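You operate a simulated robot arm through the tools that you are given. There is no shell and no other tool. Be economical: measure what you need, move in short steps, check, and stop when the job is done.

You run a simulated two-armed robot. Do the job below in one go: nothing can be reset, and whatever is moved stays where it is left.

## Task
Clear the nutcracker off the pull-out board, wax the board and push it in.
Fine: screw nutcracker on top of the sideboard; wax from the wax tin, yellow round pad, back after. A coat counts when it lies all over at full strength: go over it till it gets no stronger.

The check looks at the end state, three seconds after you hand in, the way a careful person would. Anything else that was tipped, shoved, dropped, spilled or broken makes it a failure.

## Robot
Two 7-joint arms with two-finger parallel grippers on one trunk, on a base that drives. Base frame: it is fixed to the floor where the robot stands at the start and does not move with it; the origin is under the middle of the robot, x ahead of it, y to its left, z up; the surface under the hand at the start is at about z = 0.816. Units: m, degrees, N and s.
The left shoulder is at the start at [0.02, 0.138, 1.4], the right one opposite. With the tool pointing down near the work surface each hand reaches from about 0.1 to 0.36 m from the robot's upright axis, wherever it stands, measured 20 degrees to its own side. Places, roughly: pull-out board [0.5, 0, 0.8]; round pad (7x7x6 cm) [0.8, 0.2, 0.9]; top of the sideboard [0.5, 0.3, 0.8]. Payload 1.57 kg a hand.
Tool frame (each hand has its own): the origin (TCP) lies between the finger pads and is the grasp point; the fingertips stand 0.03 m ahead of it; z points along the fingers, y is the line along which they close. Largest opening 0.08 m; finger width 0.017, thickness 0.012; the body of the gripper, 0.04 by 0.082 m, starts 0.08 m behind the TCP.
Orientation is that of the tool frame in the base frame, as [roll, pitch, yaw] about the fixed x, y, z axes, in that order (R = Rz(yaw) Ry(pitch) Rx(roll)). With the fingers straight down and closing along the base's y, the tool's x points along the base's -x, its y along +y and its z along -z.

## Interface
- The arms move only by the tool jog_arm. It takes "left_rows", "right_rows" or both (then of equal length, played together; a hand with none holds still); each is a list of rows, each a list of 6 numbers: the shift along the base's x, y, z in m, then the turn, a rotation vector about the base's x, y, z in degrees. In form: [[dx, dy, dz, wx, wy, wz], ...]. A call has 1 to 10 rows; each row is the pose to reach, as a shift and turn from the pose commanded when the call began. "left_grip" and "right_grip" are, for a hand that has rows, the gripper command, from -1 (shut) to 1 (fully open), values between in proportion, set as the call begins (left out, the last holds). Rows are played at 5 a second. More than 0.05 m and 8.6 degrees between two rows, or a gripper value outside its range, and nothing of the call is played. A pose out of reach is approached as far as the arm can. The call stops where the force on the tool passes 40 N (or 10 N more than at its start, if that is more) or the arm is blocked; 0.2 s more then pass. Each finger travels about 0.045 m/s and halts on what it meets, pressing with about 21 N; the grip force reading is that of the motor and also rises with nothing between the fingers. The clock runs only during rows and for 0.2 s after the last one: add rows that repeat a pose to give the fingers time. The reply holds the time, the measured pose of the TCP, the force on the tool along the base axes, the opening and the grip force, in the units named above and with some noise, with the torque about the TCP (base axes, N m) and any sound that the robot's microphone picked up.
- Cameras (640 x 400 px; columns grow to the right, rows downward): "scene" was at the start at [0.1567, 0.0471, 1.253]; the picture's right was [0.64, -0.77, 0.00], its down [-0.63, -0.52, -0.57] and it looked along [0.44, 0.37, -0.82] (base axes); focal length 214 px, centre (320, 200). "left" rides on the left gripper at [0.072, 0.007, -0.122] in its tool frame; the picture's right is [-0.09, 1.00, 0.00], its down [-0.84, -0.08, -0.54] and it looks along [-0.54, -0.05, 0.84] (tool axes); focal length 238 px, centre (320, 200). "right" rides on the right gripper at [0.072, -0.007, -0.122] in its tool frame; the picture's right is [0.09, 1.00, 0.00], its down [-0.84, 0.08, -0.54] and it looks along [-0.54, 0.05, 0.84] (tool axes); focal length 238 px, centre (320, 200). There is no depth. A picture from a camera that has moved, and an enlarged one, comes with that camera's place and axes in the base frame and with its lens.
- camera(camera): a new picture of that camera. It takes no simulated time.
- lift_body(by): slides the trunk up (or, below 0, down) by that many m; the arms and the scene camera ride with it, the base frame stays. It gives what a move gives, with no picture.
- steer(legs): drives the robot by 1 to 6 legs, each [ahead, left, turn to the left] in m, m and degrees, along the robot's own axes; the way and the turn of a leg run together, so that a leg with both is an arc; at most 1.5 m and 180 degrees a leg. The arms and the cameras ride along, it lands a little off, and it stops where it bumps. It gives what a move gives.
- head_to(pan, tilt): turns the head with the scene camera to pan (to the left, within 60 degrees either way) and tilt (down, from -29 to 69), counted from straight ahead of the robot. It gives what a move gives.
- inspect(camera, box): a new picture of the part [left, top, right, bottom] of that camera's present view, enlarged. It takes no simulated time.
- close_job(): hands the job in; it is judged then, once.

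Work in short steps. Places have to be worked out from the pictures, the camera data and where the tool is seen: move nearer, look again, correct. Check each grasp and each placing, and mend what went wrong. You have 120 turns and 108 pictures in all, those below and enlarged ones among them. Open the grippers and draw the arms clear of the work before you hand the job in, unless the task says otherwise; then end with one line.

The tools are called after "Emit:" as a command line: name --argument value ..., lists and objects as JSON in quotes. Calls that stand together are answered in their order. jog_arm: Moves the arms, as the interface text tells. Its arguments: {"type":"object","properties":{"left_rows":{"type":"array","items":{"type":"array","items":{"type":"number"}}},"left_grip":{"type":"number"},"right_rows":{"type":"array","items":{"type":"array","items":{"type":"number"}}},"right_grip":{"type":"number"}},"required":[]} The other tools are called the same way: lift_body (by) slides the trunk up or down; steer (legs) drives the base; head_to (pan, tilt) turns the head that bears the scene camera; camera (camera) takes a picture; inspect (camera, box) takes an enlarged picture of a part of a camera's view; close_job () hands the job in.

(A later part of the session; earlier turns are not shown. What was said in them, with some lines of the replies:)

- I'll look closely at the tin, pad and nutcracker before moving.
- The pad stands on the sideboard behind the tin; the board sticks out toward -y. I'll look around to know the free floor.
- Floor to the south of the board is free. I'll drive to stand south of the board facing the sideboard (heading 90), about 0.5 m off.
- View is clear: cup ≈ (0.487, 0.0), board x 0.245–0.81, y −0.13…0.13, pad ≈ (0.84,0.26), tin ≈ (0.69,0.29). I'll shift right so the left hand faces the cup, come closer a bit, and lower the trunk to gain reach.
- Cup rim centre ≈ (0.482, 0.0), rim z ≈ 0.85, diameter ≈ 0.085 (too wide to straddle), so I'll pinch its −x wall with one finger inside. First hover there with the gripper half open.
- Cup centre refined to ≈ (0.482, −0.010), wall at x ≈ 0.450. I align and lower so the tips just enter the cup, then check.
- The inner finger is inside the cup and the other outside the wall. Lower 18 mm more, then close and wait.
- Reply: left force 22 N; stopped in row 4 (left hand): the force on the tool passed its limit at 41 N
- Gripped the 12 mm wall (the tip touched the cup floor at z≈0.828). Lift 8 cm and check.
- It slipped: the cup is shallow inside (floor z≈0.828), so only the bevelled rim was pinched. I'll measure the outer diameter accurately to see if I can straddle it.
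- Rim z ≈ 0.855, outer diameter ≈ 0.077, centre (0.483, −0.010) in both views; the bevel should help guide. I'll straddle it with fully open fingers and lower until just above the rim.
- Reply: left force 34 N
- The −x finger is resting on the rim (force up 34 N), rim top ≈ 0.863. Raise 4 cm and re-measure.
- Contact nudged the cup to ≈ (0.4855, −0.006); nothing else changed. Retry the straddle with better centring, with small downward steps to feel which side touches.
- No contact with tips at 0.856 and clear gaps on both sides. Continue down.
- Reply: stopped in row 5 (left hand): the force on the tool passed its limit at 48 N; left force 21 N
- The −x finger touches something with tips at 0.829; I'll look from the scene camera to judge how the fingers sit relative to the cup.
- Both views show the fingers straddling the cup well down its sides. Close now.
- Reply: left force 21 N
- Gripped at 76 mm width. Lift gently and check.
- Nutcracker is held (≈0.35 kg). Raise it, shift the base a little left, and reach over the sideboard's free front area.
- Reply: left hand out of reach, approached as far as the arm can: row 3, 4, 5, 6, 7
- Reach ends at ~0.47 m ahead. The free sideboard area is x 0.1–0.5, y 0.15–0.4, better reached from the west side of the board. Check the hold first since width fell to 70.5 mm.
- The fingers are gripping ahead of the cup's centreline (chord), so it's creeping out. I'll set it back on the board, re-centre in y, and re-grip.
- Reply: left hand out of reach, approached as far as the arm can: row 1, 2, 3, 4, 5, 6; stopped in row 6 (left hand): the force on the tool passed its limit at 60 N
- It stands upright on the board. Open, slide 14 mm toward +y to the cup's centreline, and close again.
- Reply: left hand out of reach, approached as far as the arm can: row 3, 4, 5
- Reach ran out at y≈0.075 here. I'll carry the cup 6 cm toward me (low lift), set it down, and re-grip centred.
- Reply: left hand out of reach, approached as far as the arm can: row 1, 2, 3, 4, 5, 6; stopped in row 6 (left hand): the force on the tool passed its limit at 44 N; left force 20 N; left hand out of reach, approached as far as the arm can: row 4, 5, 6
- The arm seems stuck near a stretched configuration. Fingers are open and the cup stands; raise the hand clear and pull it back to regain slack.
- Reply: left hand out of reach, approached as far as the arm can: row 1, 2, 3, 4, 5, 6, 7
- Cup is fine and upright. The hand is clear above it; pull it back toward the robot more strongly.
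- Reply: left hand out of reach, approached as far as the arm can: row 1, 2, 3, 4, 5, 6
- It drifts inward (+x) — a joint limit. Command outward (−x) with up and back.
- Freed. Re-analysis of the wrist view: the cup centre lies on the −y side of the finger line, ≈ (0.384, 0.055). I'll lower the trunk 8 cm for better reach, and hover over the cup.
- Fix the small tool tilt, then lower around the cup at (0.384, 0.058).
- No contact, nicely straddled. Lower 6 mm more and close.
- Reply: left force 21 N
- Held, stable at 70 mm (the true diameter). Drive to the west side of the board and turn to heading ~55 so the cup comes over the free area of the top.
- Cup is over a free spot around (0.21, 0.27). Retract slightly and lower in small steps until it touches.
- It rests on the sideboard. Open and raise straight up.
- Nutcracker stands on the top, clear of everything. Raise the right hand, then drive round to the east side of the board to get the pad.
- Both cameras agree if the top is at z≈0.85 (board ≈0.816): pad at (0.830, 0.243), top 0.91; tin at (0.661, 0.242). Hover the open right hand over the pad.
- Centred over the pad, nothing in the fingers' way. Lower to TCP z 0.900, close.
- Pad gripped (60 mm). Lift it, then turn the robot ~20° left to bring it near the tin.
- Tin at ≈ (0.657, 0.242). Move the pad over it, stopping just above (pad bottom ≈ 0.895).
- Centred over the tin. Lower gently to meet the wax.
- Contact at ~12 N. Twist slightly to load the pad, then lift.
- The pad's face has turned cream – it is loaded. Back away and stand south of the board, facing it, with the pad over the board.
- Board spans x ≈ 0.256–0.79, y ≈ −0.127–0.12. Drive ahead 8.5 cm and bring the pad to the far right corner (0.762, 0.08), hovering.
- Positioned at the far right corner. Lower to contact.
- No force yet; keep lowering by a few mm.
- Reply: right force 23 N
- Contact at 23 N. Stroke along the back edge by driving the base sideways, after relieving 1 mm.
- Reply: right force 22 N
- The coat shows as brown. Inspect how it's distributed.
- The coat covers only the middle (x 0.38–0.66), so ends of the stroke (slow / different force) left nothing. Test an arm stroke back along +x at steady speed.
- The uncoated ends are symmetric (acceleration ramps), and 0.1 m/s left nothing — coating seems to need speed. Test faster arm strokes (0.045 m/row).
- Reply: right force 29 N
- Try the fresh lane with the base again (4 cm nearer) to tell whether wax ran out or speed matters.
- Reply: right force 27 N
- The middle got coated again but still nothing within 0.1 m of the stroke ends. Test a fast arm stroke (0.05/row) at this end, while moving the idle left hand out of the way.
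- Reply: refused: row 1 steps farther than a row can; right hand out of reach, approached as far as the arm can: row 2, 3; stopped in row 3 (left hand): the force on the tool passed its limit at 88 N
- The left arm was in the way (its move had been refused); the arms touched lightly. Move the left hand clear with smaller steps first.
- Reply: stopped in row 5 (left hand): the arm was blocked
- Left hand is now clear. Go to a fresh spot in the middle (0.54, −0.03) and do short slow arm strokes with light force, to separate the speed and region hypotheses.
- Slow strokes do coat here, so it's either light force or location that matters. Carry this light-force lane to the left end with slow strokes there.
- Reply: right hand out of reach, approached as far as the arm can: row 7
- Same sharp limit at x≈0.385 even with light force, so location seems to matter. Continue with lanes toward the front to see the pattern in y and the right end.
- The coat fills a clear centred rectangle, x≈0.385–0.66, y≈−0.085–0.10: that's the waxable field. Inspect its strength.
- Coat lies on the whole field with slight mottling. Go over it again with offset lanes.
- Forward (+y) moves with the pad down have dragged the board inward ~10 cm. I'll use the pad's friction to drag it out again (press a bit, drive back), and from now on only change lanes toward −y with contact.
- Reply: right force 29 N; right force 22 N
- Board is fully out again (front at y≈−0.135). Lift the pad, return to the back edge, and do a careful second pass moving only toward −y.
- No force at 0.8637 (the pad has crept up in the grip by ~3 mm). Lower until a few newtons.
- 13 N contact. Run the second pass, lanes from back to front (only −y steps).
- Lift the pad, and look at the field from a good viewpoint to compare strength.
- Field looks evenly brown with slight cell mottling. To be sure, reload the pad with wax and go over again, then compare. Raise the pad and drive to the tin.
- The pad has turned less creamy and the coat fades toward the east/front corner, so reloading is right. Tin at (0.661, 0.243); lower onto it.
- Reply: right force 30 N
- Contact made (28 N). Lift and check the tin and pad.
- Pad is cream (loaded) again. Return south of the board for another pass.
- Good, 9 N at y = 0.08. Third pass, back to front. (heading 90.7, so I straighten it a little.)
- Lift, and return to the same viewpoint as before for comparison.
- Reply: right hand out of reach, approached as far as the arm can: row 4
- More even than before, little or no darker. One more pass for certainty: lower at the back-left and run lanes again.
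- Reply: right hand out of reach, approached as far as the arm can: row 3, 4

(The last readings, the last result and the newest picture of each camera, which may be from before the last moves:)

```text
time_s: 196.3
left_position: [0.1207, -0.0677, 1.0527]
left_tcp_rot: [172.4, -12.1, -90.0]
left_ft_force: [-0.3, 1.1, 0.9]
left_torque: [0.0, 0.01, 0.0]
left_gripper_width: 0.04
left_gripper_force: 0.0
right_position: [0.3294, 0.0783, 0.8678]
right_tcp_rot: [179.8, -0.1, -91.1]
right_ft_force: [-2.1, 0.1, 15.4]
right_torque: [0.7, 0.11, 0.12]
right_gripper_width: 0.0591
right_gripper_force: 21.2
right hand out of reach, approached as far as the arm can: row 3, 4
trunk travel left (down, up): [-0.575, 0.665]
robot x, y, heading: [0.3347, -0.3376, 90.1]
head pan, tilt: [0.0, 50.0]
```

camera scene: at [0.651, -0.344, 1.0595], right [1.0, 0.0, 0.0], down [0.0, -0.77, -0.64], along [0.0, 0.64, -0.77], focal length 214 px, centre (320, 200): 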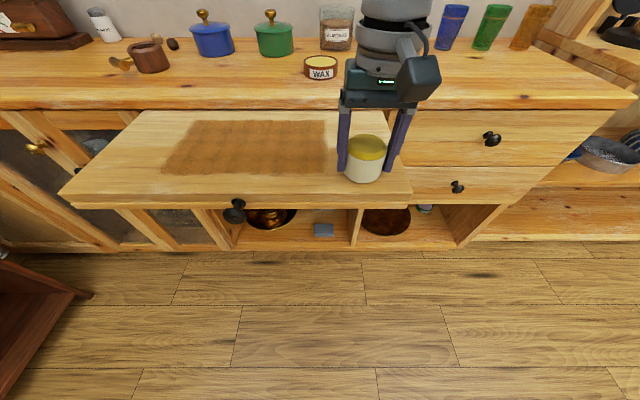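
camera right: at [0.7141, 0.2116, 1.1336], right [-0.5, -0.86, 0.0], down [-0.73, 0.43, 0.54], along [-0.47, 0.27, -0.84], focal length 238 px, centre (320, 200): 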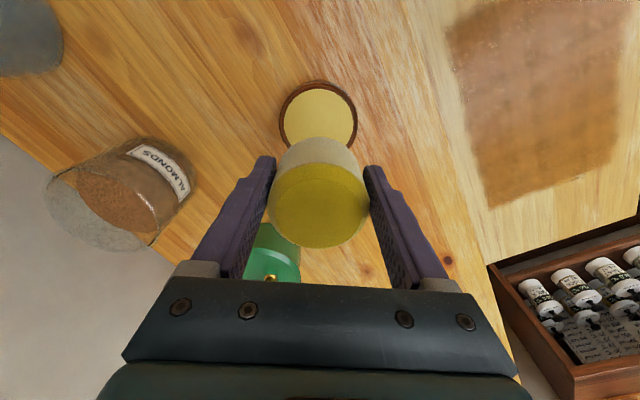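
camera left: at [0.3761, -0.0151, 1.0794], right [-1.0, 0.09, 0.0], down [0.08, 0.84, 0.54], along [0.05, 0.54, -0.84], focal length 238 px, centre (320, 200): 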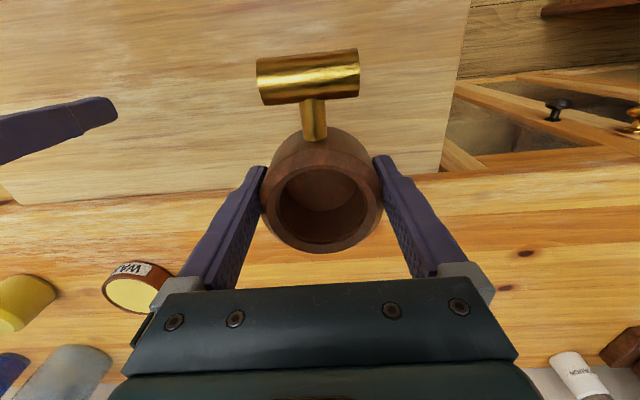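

The torque shows the pad catching the sideboard's edge (y too far). Lift and back off 2 cm.

Emit:
jog_arm --right_rows '[[0, 0, 0.01, 0, 0, 0], [0, -0.005, 0.025, 0, 0, 0], [0.03, -0.02, 0.025, 0, 0, 0], [0.05, -0.02, 0.025, 0, 0, 0]]'

Emit:
camera --camera "scene"

Emit:
camera --camera "right"

```text
time_s: 197.3
left_position: [0.1237, -0.0688, 1.0525]
left_tcp_rot: [172.6, -12.1, -90.0]
left_ft_force: [-0.2, -0.2, 0.1]
left_torque: [0.0, 0.02, 0.01]
left_gripper_width: 0.0399
left_gripper_force: 0.2
right_position: [0.3812, 0.0553, 0.8937]
right_tcp_rot: [179.9, -0.4, -91.1]
right_ft_force: [0.4, -1.3, -0.6]
right_torque: [-0.02, 0.01, 0.04]
right_gripper_width: 0.0592
right_gripper_force: 21.2
trunk travel left (down, up): [-0.575, 0.665]
robot x, y, heading: [0.3345, -0.3313, 90.2]
head pan, tilt: [0.0, 50.0]
```

```text
30 pictures are left
camera scene: at [0.3386, -0.1583, 1.0595], right [1.0, 0.0, 0.0], down [0.0, -0.77, -0.64], along [0.0, 0.64, -0.77], focal length 214 px, centre (320, 200)
```

scene: 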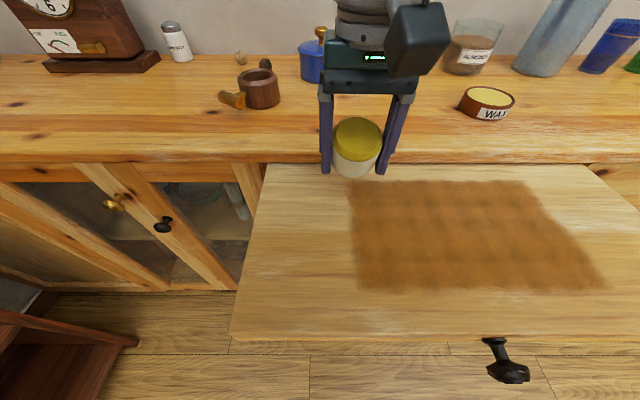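

```text
29 pictures are left
camera right: at [0.3863, -0.0158, 1.0155], right [-1.0, -0.07, 0.0], down [-0.06, 0.84, 0.54], along [-0.04, 0.54, -0.84], focal length 238 px, centre (320, 200)
```

right: 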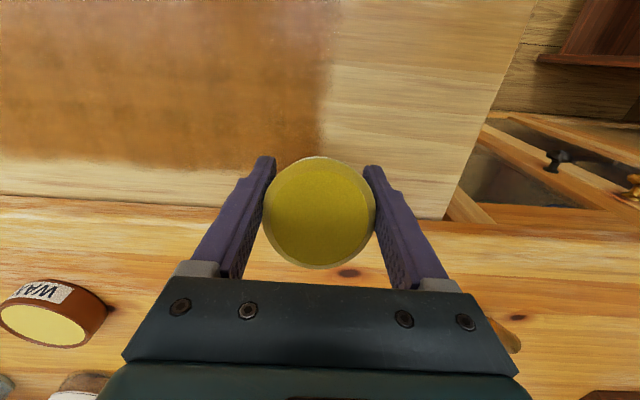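

The pad got tilted in the grip about the finger axis. Pressing it flat on the board should re-level it; do that at (0.44, 0.03).

Emit:
jog_arm --right_rows '[[0.03, -0.015, 0, 0, 0, 0], [0.06, -0.025, -0.01, 0, 0, 0], [0.06, -0.025, -0.02, 0, 0, 0], [0.06, -0.025, -0.026, 0, 0, 0], [0.06, -0.025, -0.029, 0, 0, 0], [0.06, -0.025, -0.031, 0, 0, 0], [0.06, -0.025, -0.033, 0, 0, 0]]'

Emit:
camera --camera "right"

```text
time_s: 198.9
left_position: [0.122, -0.0686, 1.0524]
left_tcp_rot: [172.5, -12.1, -90.0]
left_ft_force: [0.1, -1.0, 1.3]
left_torque: [-0.01, -0.02, -0.01]
left_gripper_width: 0.04
left_gripper_force: 0.0
right_position: [0.4414, 0.0322, 0.8601]
right_tcp_rot: [179.9, -0.2, -91.1]
right_ft_force: [0.3, -0.7, -0.8]
right_torque: [-0.01, 0.01, 0.01]
right_gripper_width: 0.0589
right_gripper_force: 21.3
trunk travel left (down, up): [-0.575, 0.665]
robot x, y, heading: [0.3381, -0.3356, 90.2]
head pan, tilt: [0.0, 50.0]
```

```text
28 pictures are left
camera right: at [0.4468, -0.0399, 0.9821], right [-1.0, -0.07, 0.0], down [-0.06, 0.84, 0.54], along [-0.04, 0.54, -0.84], focal length 238 px, centre (320, 200)
```

right: 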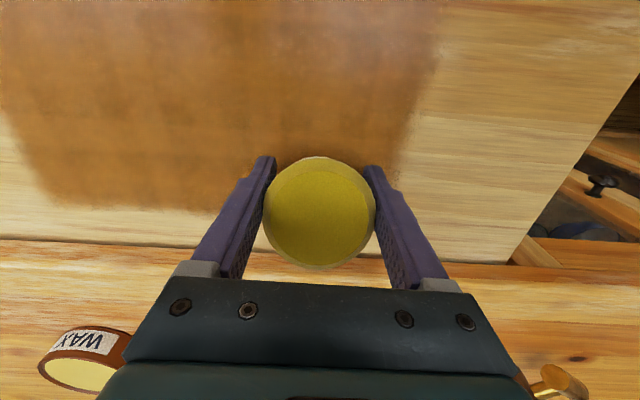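

Not yet in contact; keep lowering in 1.5–2 mm steps.

Emit:
jog_arm --right_rows '[[0, 0, -0.002, 0, 0, 0], [0, 0, -0.004, 0, 0, 0], [0, 0, -0.0055, 0, 0, 0], [0, 0, -0.007, 0, 0, 0]]'

Emit:
inspect --camera "scene" --box '[330, 90, 490, 250]'

```text
time_s: 199.9
left_position: [0.122, -0.0682, 1.0522]
left_tcp_rot: [172.5, -12.0, -90.0]
left_ft_force: [-0.1, 0.0, 0.4]
left_torque: [0.03, 0.0, 0.01]
left_gripper_width: 0.0399
left_gripper_force: 0.1
right_position: [0.4401, 0.0322, 0.8552]
right_tcp_rot: [179.9, -0.2, -91.2]
right_ft_force: [1.3, -2.5, 9.9]
right_torque: [-0.14, -0.01, 0.0]
right_gripper_width: 0.0591
right_gripper_force: 20.9
trunk travel left (down, up): [-0.575, 0.665]
robot x, y, heading: [0.3392, -0.3376, 90.4]
head pan, tilt: [0.0, 50.0]
```

```text
2.50 times, centred on (410, 170) of scene
camera zoom: at [0.3388, -0.158, 1.0598], right [1.0, 0.0, 0.0], down [0.0, -0.77, -0.64], along [0.0, 0.64, -0.77], focal length 536 px, centre (95, 275)
```

zoom: 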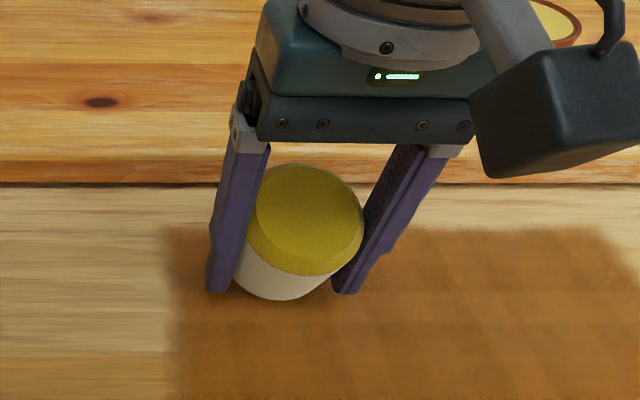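

The pad is tilted ~15°. I'll release it here so it settles flat on the board, then re-grip at the proper height.

Emit:
jog_arm --right_rows '[[0, 0, 0, 0, 0, 0], [0, 0, 0, 0, 0, 0], [0, 0, 0.006, 0, 0, 0], [0, 0, 0.013, 0, 0, 0], [0, 0, 0.013, 0, 0, 0]]' --right_grip 1

Emit:
camera --camera "right"

Emit:
inspect --camera "scene" --box '[330, 90, 490, 250]'

```text
time_s: 201.1
left_position: [0.1219, -0.0683, 1.0518]
left_tcp_rot: [172.4, -12.2, -89.9]
left_ft_force: [0.5, 0.1, 0.5]
left_torque: [0.0, -0.01, 0.01]
left_gripper_width: 0.04
left_gripper_force: 0.1
right_position: [0.4407, 0.0316, 0.8672]
right_tcp_rot: [179.9, -0.3, -91.0]
right_ft_force: [0.8, 0.5, -0.8]
right_torque: [-0.01, -0.01, 0.03]
right_gripper_width: 0.0799
right_gripper_force: 0.1
trunk travel left (down, up): [-0.575, 0.665]
robot x, y, heading: [0.337, -0.333, 90.1]
head pan, tilt: [0.0, 50.0]
```

```text
26 pictures are left
camera right: at [0.4464, -0.0392, 0.9884], right [-1.0, -0.07, 0.0], down [-0.06, 0.84, 0.54], along [-0.04, 0.54, -0.84], focal length 238 px, centre (320, 200)
```

right: 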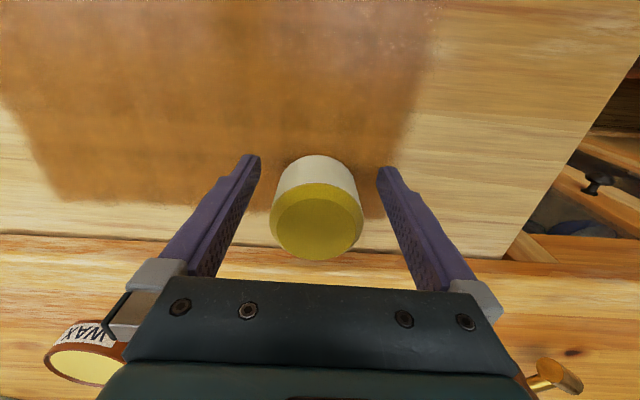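

```text
2.50 times, centred on (410, 170) of scene
camera zoom: at [0.3385, -0.1583, 1.0595], right [1.0, 0.0, 0.0], down [0.0, -0.77, -0.64], along [0.0, 0.64, -0.77], focal length 536 px, centre (95, 275)
```

zoom: 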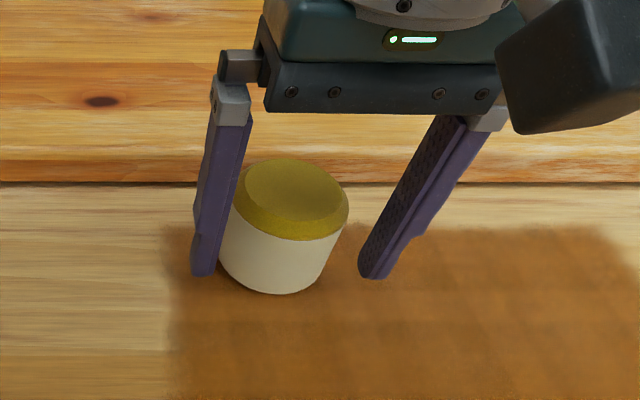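

It stands flat at ≈(0.440, 0.049). Move +y 1.8 cm and re-grip at the same height (0.867).

Emit:
jog_arm --right_rows '[[0, 0.009, 0, 0, 0, 0], [0, 0.018, 0, 0, 0, 0], [0, 0.018, 0, 0, 0, 0]]'

Emit:
jog_arm --right_rows '[[0, 0, 0, 0, 0, 0], [0, 0, 0, 0, 0, 0], [0, 0, 0, 0, 0, 0]]' --right_grip -1

Emit:
camera --camera "right"

```text
time_s: 201.9
left_position: [0.1217, -0.0685, 1.0518]
left_tcp_rot: [172.5, -12.3, -90.0]
left_ft_force: [1.0, 0.8, 0.0]
left_torque: [0.02, -0.02, 0.03]
left_gripper_width: 0.0398
left_gripper_force: 0.0
right_position: [0.4412, 0.0497, 0.8657]
right_tcp_rot: [179.9, -0.3, -91.2]
right_ft_force: [-0.1, -0.6, 0.2]
right_torque: [0.02, -0.02, 0.0]
right_gripper_width: 0.08
right_gripper_force: 0.1
trunk travel left (down, up): [-0.575, 0.665]
robot x, y, heading: [0.3368, -0.3357, 90.1]
head pan, tilt: [0.0, 50.0]
```

```text
time_s: 202.7
left_position: [0.1219, -0.0678, 1.0505]
left_tcp_rot: [172.5, -12.3, -90.0]
left_ft_force: [-0.5, -0.1, 0.9]
left_torque: [-0.02, -0.01, -0.02]
left_gripper_width: 0.04
left_gripper_force: 0.1
right_position: [0.44, 0.0489, 0.8667]
right_tcp_rot: [179.9, -0.3, -91.1]
right_ft_force: [-0.4, 0.2, 0.4]
right_torque: [0.03, -0.04, 0.0]
right_gripper_width: 0.0592
right_gripper_force: 20.6
trunk travel left (down, up): [-0.575, 0.665]
robot x, y, heading: [0.3396, -0.3368, 90.0]
head pan, tilt: [0.0, 50.0]
```

```text
24 pictures are left
camera right: at [0.4465, -0.022, 0.9872], right [-1.0, -0.07, 0.0], down [-0.06, 0.84, 0.54], along [-0.04, 0.54, -0.84], focal length 238 px, centre (320, 200)
```

right: 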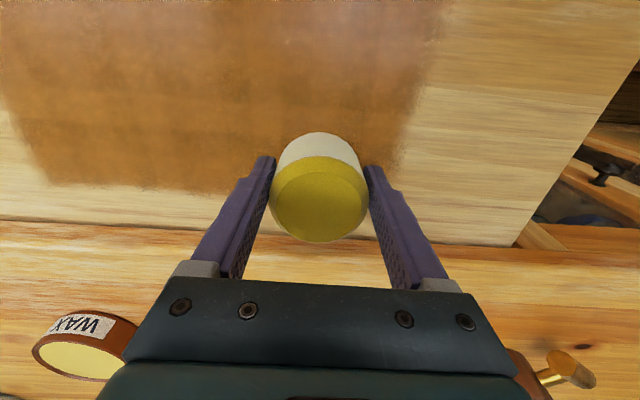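

Good upright grip. Lift slightly, shift to the back lane (y≈0.072), and touch down with light force.

Emit:
jog_arm --right_rows '[[0, 0, 0.008, 0, 0, 0], [0, 0.022, 0.008, 0, 0, 0], [0, 0.022, 0.002, 0, 0, 0], [0, 0.022, -0.001, 0, 0, 0], [0, 0.022, -0.0025, 0, 0, 0]]'

```text
time_s: 203.9
left_position: [0.1234, -0.0671, 1.0535]
left_tcp_rot: [172.5, -12.1, -89.9]
left_ft_force: [0.2, 0.5, -0.3]
left_torque: [-0.02, -0.03, 0.02]
left_gripper_width: 0.0401
left_gripper_force: 0.0
right_position: [0.4396, 0.0722, 0.8653]
right_tcp_rot: [179.8, -0.1, -91.1]
right_ft_force: [0.5, -2.3, 15.6]
right_torque: [-0.09, -0.2, -0.03]
right_gripper_width: 0.0591
right_gripper_force: 21.0
trunk travel left (down, up): [-0.575, 0.665]
robot x, y, heading: [0.3366, -0.3364, 90.0]
head pan, tilt: [0.0, 50.0]
```

15 N, no odd torque. Run the lanes front-ward again.

Emit:
steer --legs '[[0, 0.08, 0], [0, -0.35, 0], [-0.025, 0, 0], [0, 0.35, 0], [-0.025, 0, 0], [0, -0.35, 0]]'

Emit:
steer --legs '[[-0.025, 0, 0], [0, 0.35, 0], [-0.025, 0, 0], [0, -0.35, 0], [-0.025, 0, 0], [0, 0.35, 0]]'

Emit:
steer --legs '[[-0.025, 0, 0], [0, -0.35, 0], [-0.012, 0, 0], [0, 0.38, 0]]'

Emit:
jog_arm --right_rows '[[0, 0, 0.02, 0, 0, 0], [0, 0, 0.05, 0, 0, 0], [0, 0, 0.08, 0, 0, 0], [0, -0.03, 0.11, 0, 0, 0], [0, -0.06, 0.13, 0, 0, 0]]'

Emit:
camera --camera "scene"

```text
time_s: 211.3
left_position: [0.4021, -0.1178, 1.0535]
left_tcp_rot: [172.5, -12.2, -89.8]
left_ft_force: [-0.4, -0.7, -0.4]
left_torque: [0.0, 0.0, 0.02]
left_gripper_width: 0.04
left_gripper_force: 0.0
right_position: [0.7208, 0.0238, 0.8647]
right_tcp_rot: [-179.9, -0.3, -91.1]
right_ft_force: [1.4, -1.8, 19.7]
right_torque: [0.06, 0.04, -0.01]
right_gripper_width: 0.0593
right_gripper_force: 21.6
trunk travel left (down, up): [-0.575, 0.665]
robot x, y, heading: [0.6187, -0.3836, 90.1]
head pan, tilt: [0.0, 50.0]
```

```text
time_s: 218.6
left_position: [0.0547, -0.1936, 1.0525]
left_tcp_rot: [172.5, -12.1, -89.9]
left_ft_force: [-0.3, -0.5, -0.7]
left_torque: [-0.01, 0.02, 0.01]
left_gripper_width: 0.0403
left_gripper_force: 0.1
right_position: [0.3728, -0.0539, 0.8644]
right_tcp_rot: [180.0, -0.2, -90.9]
right_ft_force: [-4.0, 1.5, 6.4]
right_torque: [0.04, 0.01, 0.03]
right_gripper_width: 0.0592
right_gripper_force: 21.5
trunk travel left (down, up): [-0.575, 0.665]
robot x, y, heading: [0.2695, -0.4605, 90.1]
head pan, tilt: [0.0, 50.0]
```

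```text
time_s: 223.7
left_position: [0.0302, -0.227, 1.0519]
left_tcp_rot: [172.4, -12.2, -90.4]
left_ft_force: [0.6, 0.1, 0.1]
left_torque: [0.0, -0.03, -0.02]
left_gripper_width: 0.0401
left_gripper_force: 0.1
right_position: [0.3476, -0.09, 0.8639]
right_tcp_rot: [179.9, -0.3, -91.4]
right_ft_force: [-1.5, 0.1, 2.7]
right_torque: [0.0, 0.02, 0.02]
right_gripper_width: 0.0594
right_gripper_force: 20.5
trunk travel left (down, up): [-0.575, 0.665]
robot x, y, heading: [0.2428, -0.4944, 89.7]
head pan, tilt: [0.0, 50.0]
```

```text
time_s: 224.9
left_position: [0.0292, -0.2293, 1.0522]
left_tcp_rot: [172.5, -12.2, -90.4]
left_ft_force: [0.6, 0.2, 0.7]
left_torque: [-0.02, 0.0, 0.04]
left_gripper_width: 0.0399
left_gripper_force: 0.0
right_position: [0.3473, -0.1507, 0.9937]
right_tcp_rot: [179.8, -0.3, -91.4]
right_ft_force: [0.9, 0.1, 0.1]
right_torque: [0.01, -0.01, -0.02]
right_gripper_width: 0.0596
right_gripper_force: 21.3
trunk travel left (down, up): [-0.575, 0.665]
robot x, y, heading: [0.2407, -0.4983, 89.3]
head pan, tilt: [0.0, 50.0]
```

```text
23 pictures are left
camera scene: at [0.2451, -0.3188, 1.0594], right [1.0, 0.0, 0.0], down [0.0, -0.77, -0.64], along [0.0, 0.64, -0.77], focal length 214 px, centre (320, 200)
```

scene: 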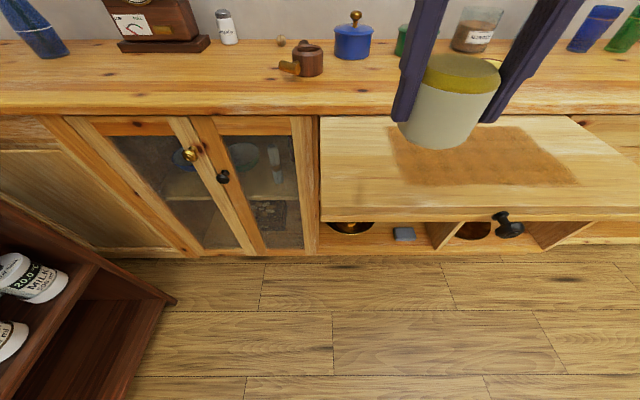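

Pass complete. Now carry the pad back toward its place: drive to the east side at heading ~126.

Emit:
steer --legs '[[0.05, -0.707, 0], [0, 0, 36.4], [0.278, -0.2, 0]]'

Emit:
camera --camera "scene"

Emit:
camera --camera "right"

```text
time_s: 232.4
left_position: [0.6447, -0.0128, 1.0525]
left_tcp_rot: [172.5, -12.3, -55.2]
left_ft_force: [-0.5, 0.2, -0.1]
left_torque: [0.02, 0.01, 0.03]
left_gripper_width: 0.04
left_gripper_force: 0.1
right_position: [0.8607, 0.2327, 0.9939]
right_tcp_rot: [179.8, -0.3, -56.3]
right_ft_force: [0.1, -0.1, 0.1]
right_torque: [-0.02, -0.02, 0.01]
right_gripper_width: 0.0594
right_gripper_force: 21.4
trunk travel left (down, up): [-0.575, 0.665]
robot x, y, heading: [0.9768, -0.1074, 125.1]
head pan, tilt: [0.0, 50.0]
```

```text
22 pictures are left
camera scene: at [0.875, 0.0366, 1.0595], right [0.82, 0.57, 0.0], down [0.44, -0.63, -0.64], along [-0.37, 0.53, -0.77], focal length 214 px, centre (320, 200)
```

scene: 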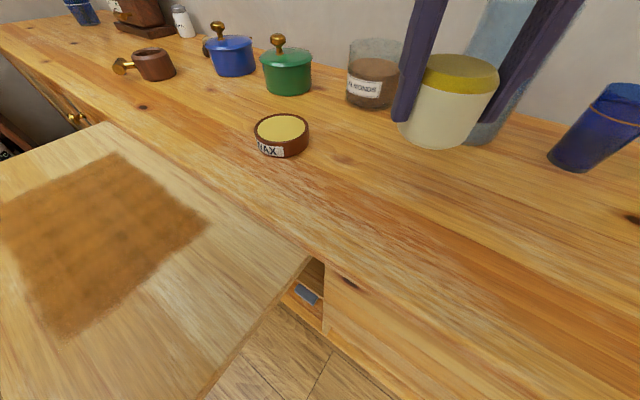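

```text
21 pictures are left
camera right: at [0.9062, 0.1785, 1.1153], right [-0.78, -0.63, 0.0], down [-0.53, 0.66, 0.54], along [-0.34, 0.42, -0.84], focal length 238 px, centre (320, 200)
```

right: 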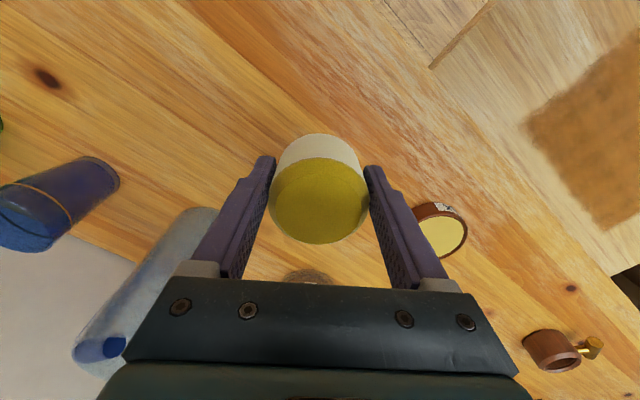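

Coat looks uniform. Inspect it once, and move the pad over its original spot (0.832, 0.239), lowering near the surface.

Emit:
inspect --camera "scene" --box '[0, 130, 240, 350]'

Emit:
jog_arm --right_rows '[[-0.0287, 0.0065, -0.02, 0, 0, 0], [-0.0287, 0.0065, -0.05, 0, 0, 0], [-0.0287, 0.0065, -0.075, 0, 0, 0], [-0.0287, 0.0065, -0.088, 0, 0, 0], [-0.0287, 0.0065, -0.092, 0, 0, 0]]'

```text
1.82 times, centred on (120, 240) of scene
camera zoom: at [0.875, 0.0366, 1.0595], right [0.82, 0.57, 0.0], down [0.44, -0.63, -0.64], along [-0.37, 0.53, -0.77], focal length 390 px, centre (684, 127)
```

zoom: 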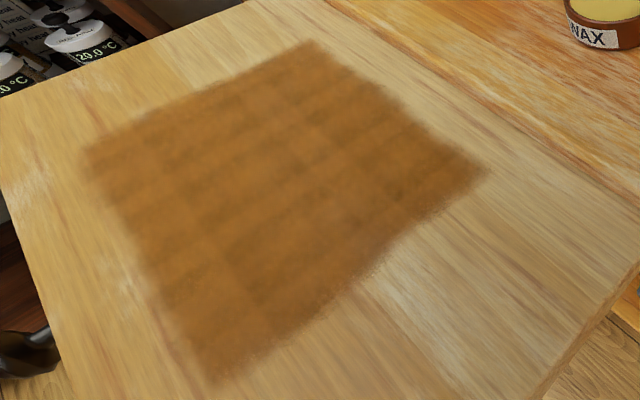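

```text
time_s: 233.6
left_position: [0.644, -0.0118, 1.053]
left_tcp_rot: [172.4, -12.2, -55.2]
left_ft_force: [-0.3, 0.2, 1.1]
left_torque: [-0.03, 0.03, 0.02]
left_gripper_width: 0.0399
left_gripper_force: 0.1
right_position: [0.831, 0.2406, 0.9015]
right_tcp_rot: [179.8, -0.3, -56.3]
right_ft_force: [-0.1, -0.8, -0.1]
right_torque: [-0.01, 0.03, -0.03]
right_gripper_width: 0.0593
right_gripper_force: 20.9
trunk travel left (down, up): [-0.575, 0.665]
robot x, y, heading: [0.9772, -0.1059, 124.9]
head pan, tilt: [0.0, 50.0]
```

The coat is even across the field. Lower the pad until it touches, then release.

Emit:
jog_arm --right_rows '[[0, 0, -0.0015, 0, 0, 0], [0, 0, -0.003, 0, 0, 0]]'

```text
time_s: 234.2
left_position: [0.6459, -0.0111, 1.0526]
left_tcp_rot: [172.5, -12.2, -55.2]
left_ft_force: [0.4, 0.1, -0.4]
left_torque: [-0.04, -0.03, 0.01]
left_gripper_width: 0.0397
left_gripper_force: 0.1
right_position: [0.8319, 0.2393, 0.8981]
right_tcp_rot: [179.8, -0.3, -56.3]
right_ft_force: [0.6, -0.9, 2.5]
right_torque: [0.03, -0.03, -0.04]
right_gripper_width: 0.0592
right_gripper_force: 20.6
trunk travel left (down, up): [-0.575, 0.665]
robot x, y, heading: [0.9727, -0.109, 124.8]
head pan, tilt: [0.0, 50.0]
```

Touching with 2.5 N at exactly the original spot. Open and rise.

Emit:
jog_arm --right_rows '[[0, 0, 0, 0, 0, 0], [0, 0, 0, 0, 0, 0], [0, 0, 0.01, 0, 0, 0], [0, 0, 0.05, 0, 0, 0], [0, 0, 0.09, 0, 0, 0], [0, 0, 0.13, 0, 0, 0]]' --right_grip 1

Emit:
camera --camera "scene"

```text
time_s: 235.6
left_position: [0.6449, -0.0121, 1.0517]
left_tcp_rot: [172.5, -12.2, -55.2]
left_ft_force: [0.2, -0.6, -0.2]
left_torque: [-0.02, -0.04, -0.02]
left_gripper_width: 0.0402
left_gripper_force: 0.1
right_position: [0.833, 0.2399, 1.029]
right_tcp_rot: [179.8, -0.3, -56.2]
right_ft_force: [0.6, 0.0, 0.2]
right_torque: [0.02, -0.01, -0.02]
right_gripper_width: 0.0801
right_gripper_force: 0.1
trunk travel left (down, up): [-0.575, 0.665]
robot x, y, heading: [0.9743, -0.1067, 124.9]
head pan, tilt: [0.0, 50.0]
```

```text
19 pictures are left
camera scene: at [0.875, 0.0366, 1.0595], right [0.82, 0.57, 0.0], down [0.44, -0.63, -0.64], along [-0.37, 0.53, -0.77], focal length 214 px, centre (320, 200)
```

scene: 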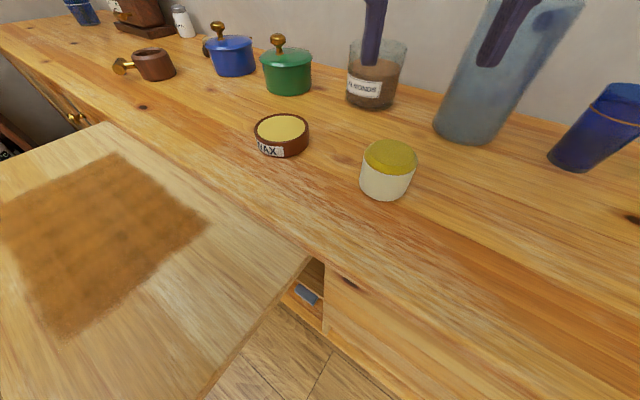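

Pad is back in place, everything is upright. Now go south of the board to push it in by its knob with closed right fingers.

Emit:
steer --legs '[[-0.401, 0.281, 0], [0, 0, -35], [0, 0.54, 0]]'

Emit:
jog_arm --right_rows '[[0, 0, -0.03, 0, 0, 0], [0, 0, -0.06, 0, 0, 0], [0, 0, -0.09, 0, 0, 0], [0, 0, -0.09, 0, 0, 0], [0, 0, -0.09, 0, 0, 0]]' --right_grip -1

Emit:
camera --camera "scene"

Emit:
camera --camera "right"

```text
time_s: 242.9
left_position: [0.2209, -0.3213, 1.0527]
left_tcp_rot: [172.5, -12.2, -90.6]
left_ft_force: [0.0, -0.2, 0.3]
left_torque: [0.01, -0.02, 0.02]
left_gripper_width: 0.04
left_gripper_force: 0.0
right_position: [0.5205, -0.2242, 1.0275]
right_tcp_rot: [179.8, -0.3, -91.7]
right_ft_force: [-0.7, 0.0, 0.3]
right_torque: [0.03, -0.01, 0.0]
right_gripper_width: 0.0798
right_gripper_force: 0.0
trunk travel left (down, up): [-0.575, 0.665]
robot x, y, heading: [0.4338, -0.5902, 89.4]
head pan, tilt: [0.0, 50.0]
```

```text
time_s: 244.1
left_position: [0.2206, -0.3212, 1.0524]
left_tcp_rot: [172.6, -12.1, -90.7]
left_ft_force: [0.2, -0.4, -0.9]
left_torque: [0.03, 0.03, 0.0]
left_gripper_width: 0.04
left_gripper_force: 0.1
right_position: [0.5205, -0.2232, 0.937]
right_tcp_rot: [179.7, -0.3, -91.6]
right_ft_force: [0.4, 0.2, -0.1]
right_torque: [0.03, 0.0, 0.01]
right_gripper_width: 0.0001
right_gripper_force: 14.7
trunk travel left (down, up): [-0.575, 0.665]
robot x, y, heading: [0.4321, -0.5907, 89.5]
head pan, tilt: [0.0, 50.0]
```

```text
18 pictures are left
camera scene: at [0.4361, -0.4138, 1.0595], right [1.0, -0.01, 0.0], down [-0.01, -0.77, -0.64], along [0.01, 0.64, -0.77], focal length 214 px, centre (320, 200)
```

scene: 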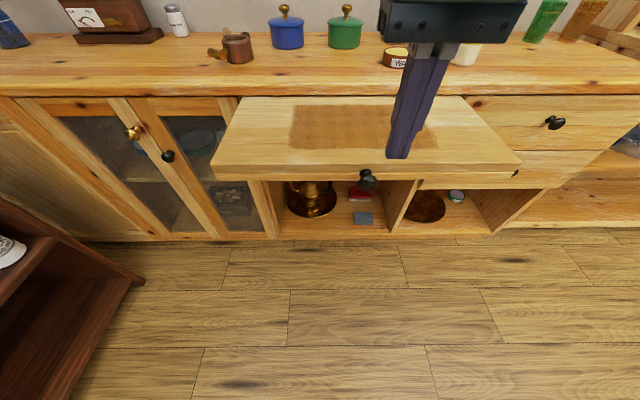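

```text
17 pictures are left
camera right: at [0.5257, -0.295, 1.0592], right [-1.0, -0.06, 0.0], down [-0.05, 0.84, 0.54], along [-0.04, 0.54, -0.84], focal length 238 px, centre (320, 200)
```

right: 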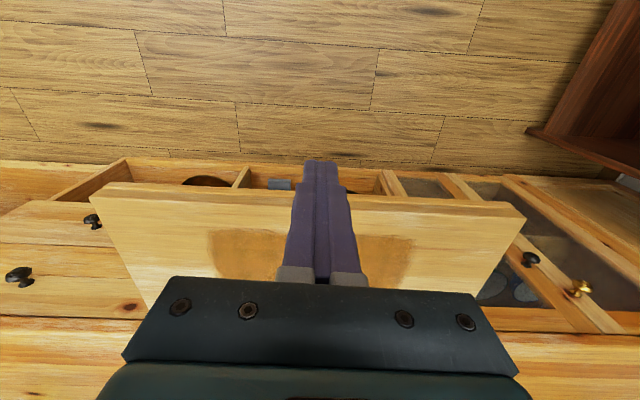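

Fingers are aligned with the knob in x (≈0.52; knob z≈0.80, end y≈−0.175). Lower to tip z≈0.78 in front of it.

Emit:
jog_arm --right_rows '[[0, 0, -0.04, 0, 0, 0], [0, 0, -0.08, 0, 0, 0], [0, 0, -0.11, 0, 0, 0], [0, 0, -0.125, 0, 0, 0], [0, 0, -0.125, 0, 0, 0]]'

Emit:
camera --camera "scene"

```text
time_s: 245.3
left_position: [0.2206, -0.3213, 1.0523]
left_tcp_rot: [172.5, -12.2, -90.6]
left_ft_force: [-0.6, -0.1, 0.0]
left_torque: [-0.03, 0.0, -0.01]
left_gripper_width: 0.0401
left_gripper_force: 0.1
right_position: [0.5203, -0.2228, 0.811]
right_tcp_rot: [179.8, -0.3, -91.7]
right_ft_force: [0.4, 0.0, -0.5]
right_torque: [0.04, 0.0, 0.03]
right_gripper_width: 0.0
right_gripper_force: 20.8
trunk travel left (down, up): [-0.575, 0.665]
robot x, y, heading: [0.4341, -0.5897, 89.5]
head pan, tilt: [0.0, 50.0]
```

```text
16 pictures are left
camera scene: at [0.4361, -0.4138, 1.0595], right [1.0, -0.01, 0.0], down [-0.01, -0.77, -0.64], along [0.01, 0.64, -0.77], focal length 214 px, centre (320, 200)
```

scene: 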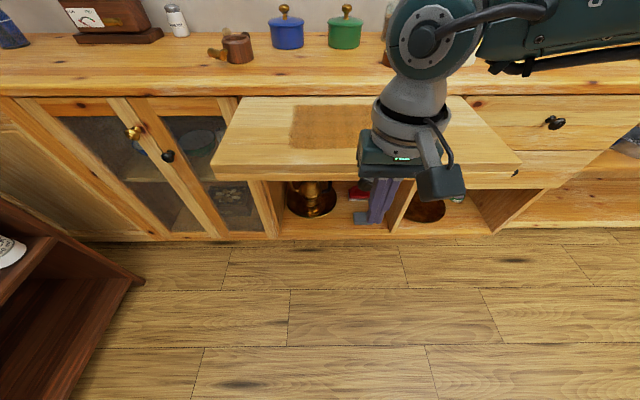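

Finger is in front of the knob, gripper body above the board level. Push in with the base, 15 cm first.

Emit:
steer --legs '[[0.15, 0, 0]]'

Emit:
camera --camera "scene"

```text
time_s: 246.7
left_position: [0.2216, -0.1703, 1.0523]
left_tcp_rot: [172.4, -12.2, -90.5]
left_ft_force: [-0.5, 0.0, 0.1]
left_torque: [0.0, -0.01, -0.01]
left_gripper_width: 0.0403
left_gripper_force: 0.1
right_position: [0.5227, -0.0706, 0.8118]
right_tcp_rot: [179.7, -0.2, -91.7]
right_ft_force: [-0.7, 1.1, 0.0]
right_torque: [-0.01, -0.01, 0.0]
right_gripper_width: 0.0001
right_gripper_force: 21.3
trunk travel left (down, up): [-0.575, 0.665]
robot x, y, heading: [0.4356, -0.44, 89.7]
head pan, tilt: [0.0, 50.0]
```

```text
15 pictures are left
camera scene: at [0.4373, -0.2622, 1.0595], right [1.0, -0.01, 0.0], down [-0.01, -0.77, -0.64], along [0.01, 0.64, -0.77], focal length 214 px, centre (320, 200)
```

scene: 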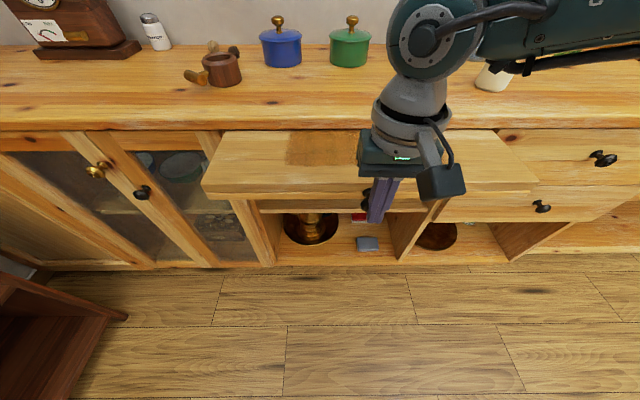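

Board is moving in (front ≈ −0.034). Check the finger/knob alignment.

Emit:
inspect --camera "scene" --box '[300, 130, 480, 250]'

```text
3.33 times, centred on (390, 190) of scene
camera zoom: at [0.4373, -0.2622, 1.0595], right [1.0, -0.01, 0.0], down [-0.01, -0.77, -0.64], along [0.01, 0.64, -0.77], focal length 715 px, centre (87, 233)
```

zoom: 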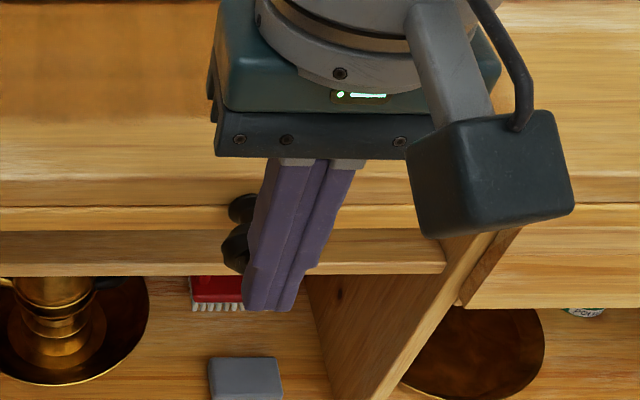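

The finger is ~12 mm right of the knob's centre. Back off 1 cm, shift −12 mm in x, then push on with small steps.

Emit:
jog_arm --right_rows '[[0, -0.012, 0, 0, 0, 0], [-0.012, -0.012, 0, 0, 0, 0], [-0.012, 0, 0, 0, 0, 0], [-0.012, 0.01, 0, 0, 0, 0]]'

Emit:
steer --legs '[[0.11, 0, 0]]'

Emit:
camera --camera "scene"

```text
time_s: 247.7
left_position: [0.2214, -0.17, 1.0516]
left_tcp_rot: [172.4, -12.2, -90.6]
left_ft_force: [0.1, 0.3, 0.6]
left_torque: [-0.01, -0.02, 0.02]
left_gripper_width: 0.0398
left_gripper_force: 0.1
right_position: [0.5084, -0.0622, 0.8102]
right_tcp_rot: [179.9, -0.2, -91.7]
right_ft_force: [0.2, -2.5, -0.6]
right_torque: [-0.01, -0.03, -0.02]
right_gripper_width: 0.0001
right_gripper_force: 21.0
trunk travel left (down, up): [-0.575, 0.665]
robot x, y, heading: [0.4354, -0.4397, 89.4]
head pan, tilt: [0.0, 50.0]
```

```text
time_s: 248.9
left_position: [0.2217, -0.0587, 1.0523]
left_tcp_rot: [172.5, -12.2, -90.6]
left_ft_force: [0.6, 0.5, -0.1]
left_torque: [0.04, 0.0, 0.03]
left_gripper_width: 0.0403
left_gripper_force: 0.1
right_position: [0.5118, 0.0506, 0.8115]
right_tcp_rot: [179.8, -0.1, -91.7]
right_ft_force: [-0.7, -0.5, 0.6]
right_torque: [-0.01, 0.02, 0.02]
right_gripper_width: 0.0
right_gripper_force: 21.0
trunk travel left (down, up): [-0.575, 0.665]
robot x, y, heading: [0.437, -0.3346, 89.4]
head pan, tilt: [0.0, 50.0]
```

```text
13 pictures are left
camera scene: at [0.4384, -0.1508, 1.0595], right [1.0, -0.01, 0.0], down [-0.01, -0.77, -0.64], along [0.01, 0.64, -0.77], focal length 214 px, centre (320, 200)
```

scene: 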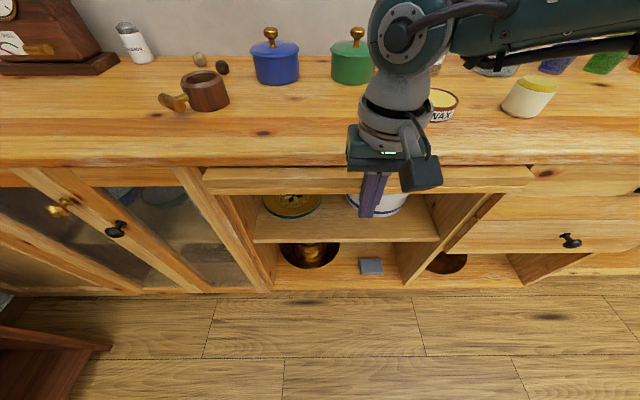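

Nearly in. Finish with arm steps until it meets the stop.

Emit:
jog_arm --right_rows '[[0, 0.01, 0, 0, 0, 0], [0, 0.02, 0, 0, 0, 0], [0, 0.028, 0, 0, 0, 0], [0, 0.036, 0, 0, 0, 0], [0, 0.043, 0, 0, 0, 0]]'

Emit:
camera --camera "scene"

```text
time_s: 250.1
left_position: [0.2229, -0.0592, 1.0519]
left_tcp_rot: [172.4, -12.2, -90.6]
left_ft_force: [-0.3, -0.3, -0.5]
left_torque: [-0.01, 0.0, 0.01]
left_gripper_width: 0.0398
left_gripper_force: 0.1
right_position: [0.5105, 0.0897, 0.8098]
right_tcp_rot: [179.8, -0.3, -91.7]
right_ft_force: [1.1, -8.9, 3.6]
right_torque: [0.03, -0.05, 0.0]
right_gripper_width: 0.0
right_gripper_force: 21.2
trunk travel left (down, up): [-0.575, 0.665]
robot x, y, heading: [0.4368, -0.3268, 89.4]
head pan, tilt: [0.0, 50.0]
```

```text
12 pictures are left
camera scene: at [0.4386, -0.1525, 1.0593], right [1.0, -0.01, 0.0], down [-0.01, -0.77, -0.64], along [0.01, 0.64, -0.77], focal length 214 px, centre (320, 200)
```

scene: 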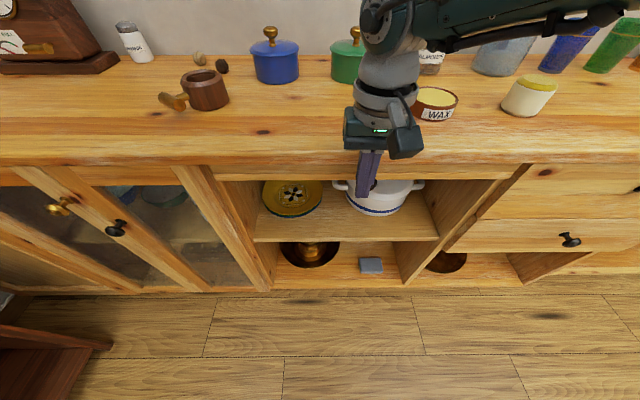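

Resistance is rising (9 N). Push a few more mm to be sure it's at the stop.

Emit:
jog_arm --right_rows '[[0, 0.003, 0, 0, 0, 0], [0, 0.006, 0, 0, 0, 0], [0, 0.009, 0, 0, 0, 0], [0, 0.012, 0, 0, 0, 0], [0, 0.015, 0, 0, 0, 0]]'

```text
time_s: 251.3
left_position: [0.2232, -0.0631, 1.05]
left_tcp_rot: [172.6, -12.5, -90.6]
left_ft_force: [-0.5, -0.3, -0.8]
left_torque: [-0.04, -0.01, 0.02]
left_gripper_width: 0.0397
left_gripper_force: 0.0
right_position: [0.5105, 0.0897, 0.809]
right_tcp_rot: [179.9, -1.0, -91.7]
right_ft_force: [0.6, -26.7, 10.0]
right_torque: [0.05, 0.3, 0.05]
right_gripper_width: 0.0002
right_gripper_force: 20.8
right hand out of reach, approached as far as the arm can: row 3, 4, 5
trunk travel left (down, up): [-0.575, 0.665]
robot x, y, heading: [0.4382, -0.33, 89.4]
head pan, tilt: [0.0, 50.0]
```

27 N with no further travel: the board is at its stop. Back the hand off and raise it.

Emit:
jog_arm --right_rows '[[0, -0.025, 0, 0, 0, 0], [0, -0.05, 0, 0, 0, 0], [0, -0.08, 0, 0, 0, 0], [0, -0.1, 0.04, 0, 0, 0], [0, -0.11, 0.08, 0, 0, 0], [0, -0.12, 0.12, 0, 0, 0], [0, -0.12, 0.16, 0, 0, 0]]'

Emit:
steer --legs '[[-0.25, 0, 0]]'

Emit:
camera --camera "scene"

```text
time_s: 252.3
left_position: [0.2244, -0.0593, 1.0508]
left_tcp_rot: [172.6, -12.2, -90.7]
left_ft_force: [0.2, 1.6, 0.5]
left_torque: [0.01, 0.01, 0.0]
left_gripper_width: 0.0398
left_gripper_force: 0.1
right_position: [0.5085, 0.0902, 0.8027]
right_tcp_rot: [-179.8, -0.2, -91.8]
right_ft_force: [3.1, -8.8, 18.3]
right_torque: [0.12, -0.31, 0.0]
right_gripper_width: 0.0001
right_gripper_force: 20.8
right hand out of reach, approached as far as the arm can: row 1, 2, 3, 4
trunk travel left (down, up): [-0.575, 0.665]
robot x, y, heading: [0.4332, -0.3256, 89.3]
head pan, tilt: [0.0, 50.0]
stopped in row 4 (right hand): the force on the tool passed its limit at 41 N (the readings are from after the stop); the commanded pose is now the measured one
```

```text
time_s: 254.1
left_position: [0.2216, -0.3062, 1.0516]
left_tcp_rot: [172.5, -12.2, -90.6]
left_ft_force: [0.2, 0.5, 0.7]
left_torque: [0.0, 0.01, 0.01]
left_gripper_width: 0.0396
left_gripper_force: 0.0
right_position: [0.5052, -0.1566, 0.8023]
right_tcp_rot: [180.0, -0.2, -91.9]
right_ft_force: [-0.8, 0.1, -0.7]
right_torque: [0.0, -0.02, 0.01]
right_gripper_width: 0.0
right_gripper_force: 20.8
trunk travel left (down, up): [-0.575, 0.665]
robot x, y, heading: [0.432, -0.5767, 89.4]
head pan, tilt: [0.0, 50.0]
```

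```text
11 pictures are left
camera scene: at [0.4363, -0.3985, 1.0594], right [1.0, -0.01, 0.0], down [-0.01, -0.77, -0.64], along [0.01, 0.64, -0.77], focal length 214 px, centre (320, 200)
```

scene: 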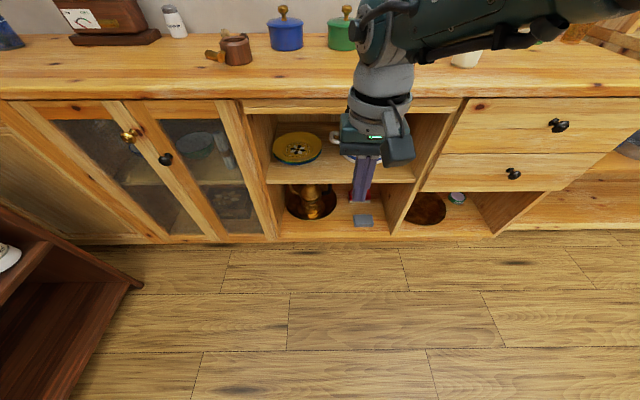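

Clear now. Raise the hand (outward/right and up) and open, then check the closed board.

Emit:
jog_arm --right_rows '[[0.02, 0, 0.03, 0, 0, 0], [0.04, 0, 0.06, 0, 0, 0], [0.06, -0.02, 0.1, 0, 0, 0], [0.08, -0.04, 0.14, 0, 0, 0], [0.1, -0.06, 0.18, 0, 0, 0], [0.12, -0.08, 0.21, 0, 0, 0]]' --right_grip 1

Emit:
camera --camera "scene"

Emit:
inspect --camera "scene" --box '[220, 70, 500, 210]'

```text
time_s: 255.5
left_position: [0.2238, -0.3043, 1.0531]
left_tcp_rot: [172.6, -12.1, -90.8]
left_ft_force: [0.2, 1.8, 0.2]
left_torque: [-0.04, 0.03, 0.0]
left_gripper_width: 0.0399
left_gripper_force: 0.1
right_position: [0.635, -0.0999, 1.0531]
right_tcp_rot: [-179.9, -0.1, -91.9]
right_ft_force: [0.2, 0.2, 0.2]
right_torque: [-0.01, 0.02, -0.02]
right_gripper_width: 0.0797
right_gripper_force: 0.1
right hand out of reach, approached as far as the arm can: row 1, 2, 3, 4, 5, 6
trunk travel left (down, up): [-0.575, 0.665]
robot x, y, heading: [0.434, -0.5771, 89.2]
head pan, tilt: [0.0, 50.0]
```

```text
10 pictures are left
camera scene: at [0.4385, -0.397, 1.0598], right [1.0, -0.01, 0.0], down [-0.01, -0.76, -0.64], along [0.01, 0.64, -0.77], focal length 214 px, centre (320, 200)
```

scene: 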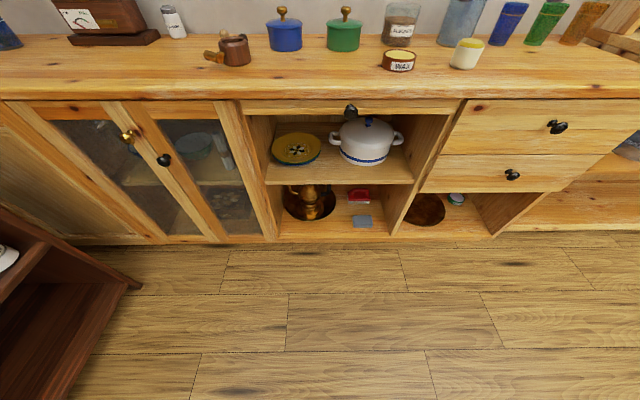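

```text
2.29 times, centred on (360, 140) of scene
camera zoom: at [0.4385, -0.397, 1.0598], right [1.0, -0.01, 0.0], down [-0.01, -0.76, -0.64], along [0.01, 0.64, -0.77], focal length 490 px, centre (229, 337)
```

zoom: 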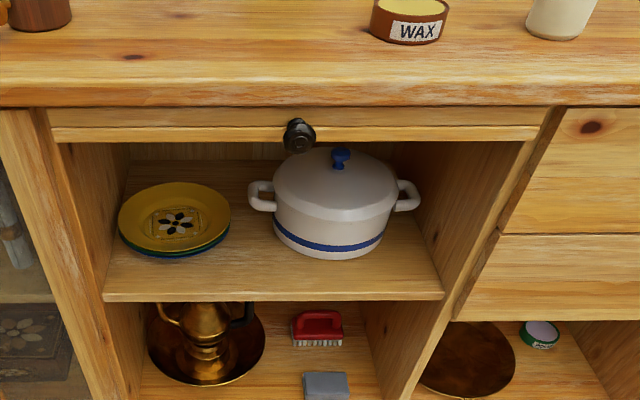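

The board is home, flush with its frame; nutcracker, tin and pad all stand upright in place. Open the left gripper as well and hand in.

Emit:
jog_arm --left_rows '[[0, 0, 0.01, 0, 0, 0], [0, 0, 0.02, 0, 0, 0], [0, 0, 0.02, 0, 0, 0], [0, 0, 0.02, 0, 0, 0]]' --left_grip 1

Emit:
close_job

```text
time_s: 256.5
left_position: [0.217, -0.3159, 1.0563]
left_tcp_rot: [170.5, -16.2, -89.9]
left_ft_force: [0.3, -0.1, -0.1]
left_torque: [0.01, -0.03, -0.02]
left_gripper_width: 0.0799
left_gripper_force: 0.0
right_position: [0.634, -0.1002, 1.052]
right_tcp_rot: [-180.0, -0.2, -91.9]
right_ft_force: [-0.1, -0.4, -0.4]
right_torque: [-0.03, -0.02, 0.02]
right_gripper_width: 0.0801
right_gripper_force: 0.0
trunk travel left (down, up): [-0.575, 0.665]
robot x, y, heading: [0.4333, -0.5781, 88.9]
head pan, tilt: [0.0, 50.0]
```

```text
The job is handed in.
```

The nutcracker stands on the sideboard top, the pad is back in its place and the board is pushed in to its stop; the board is waxed evenly, but wax took only on its middle (about 0.28 × 0.19 m), and the outer margins stayed bare on every pass, even with a freshly loaded pad.
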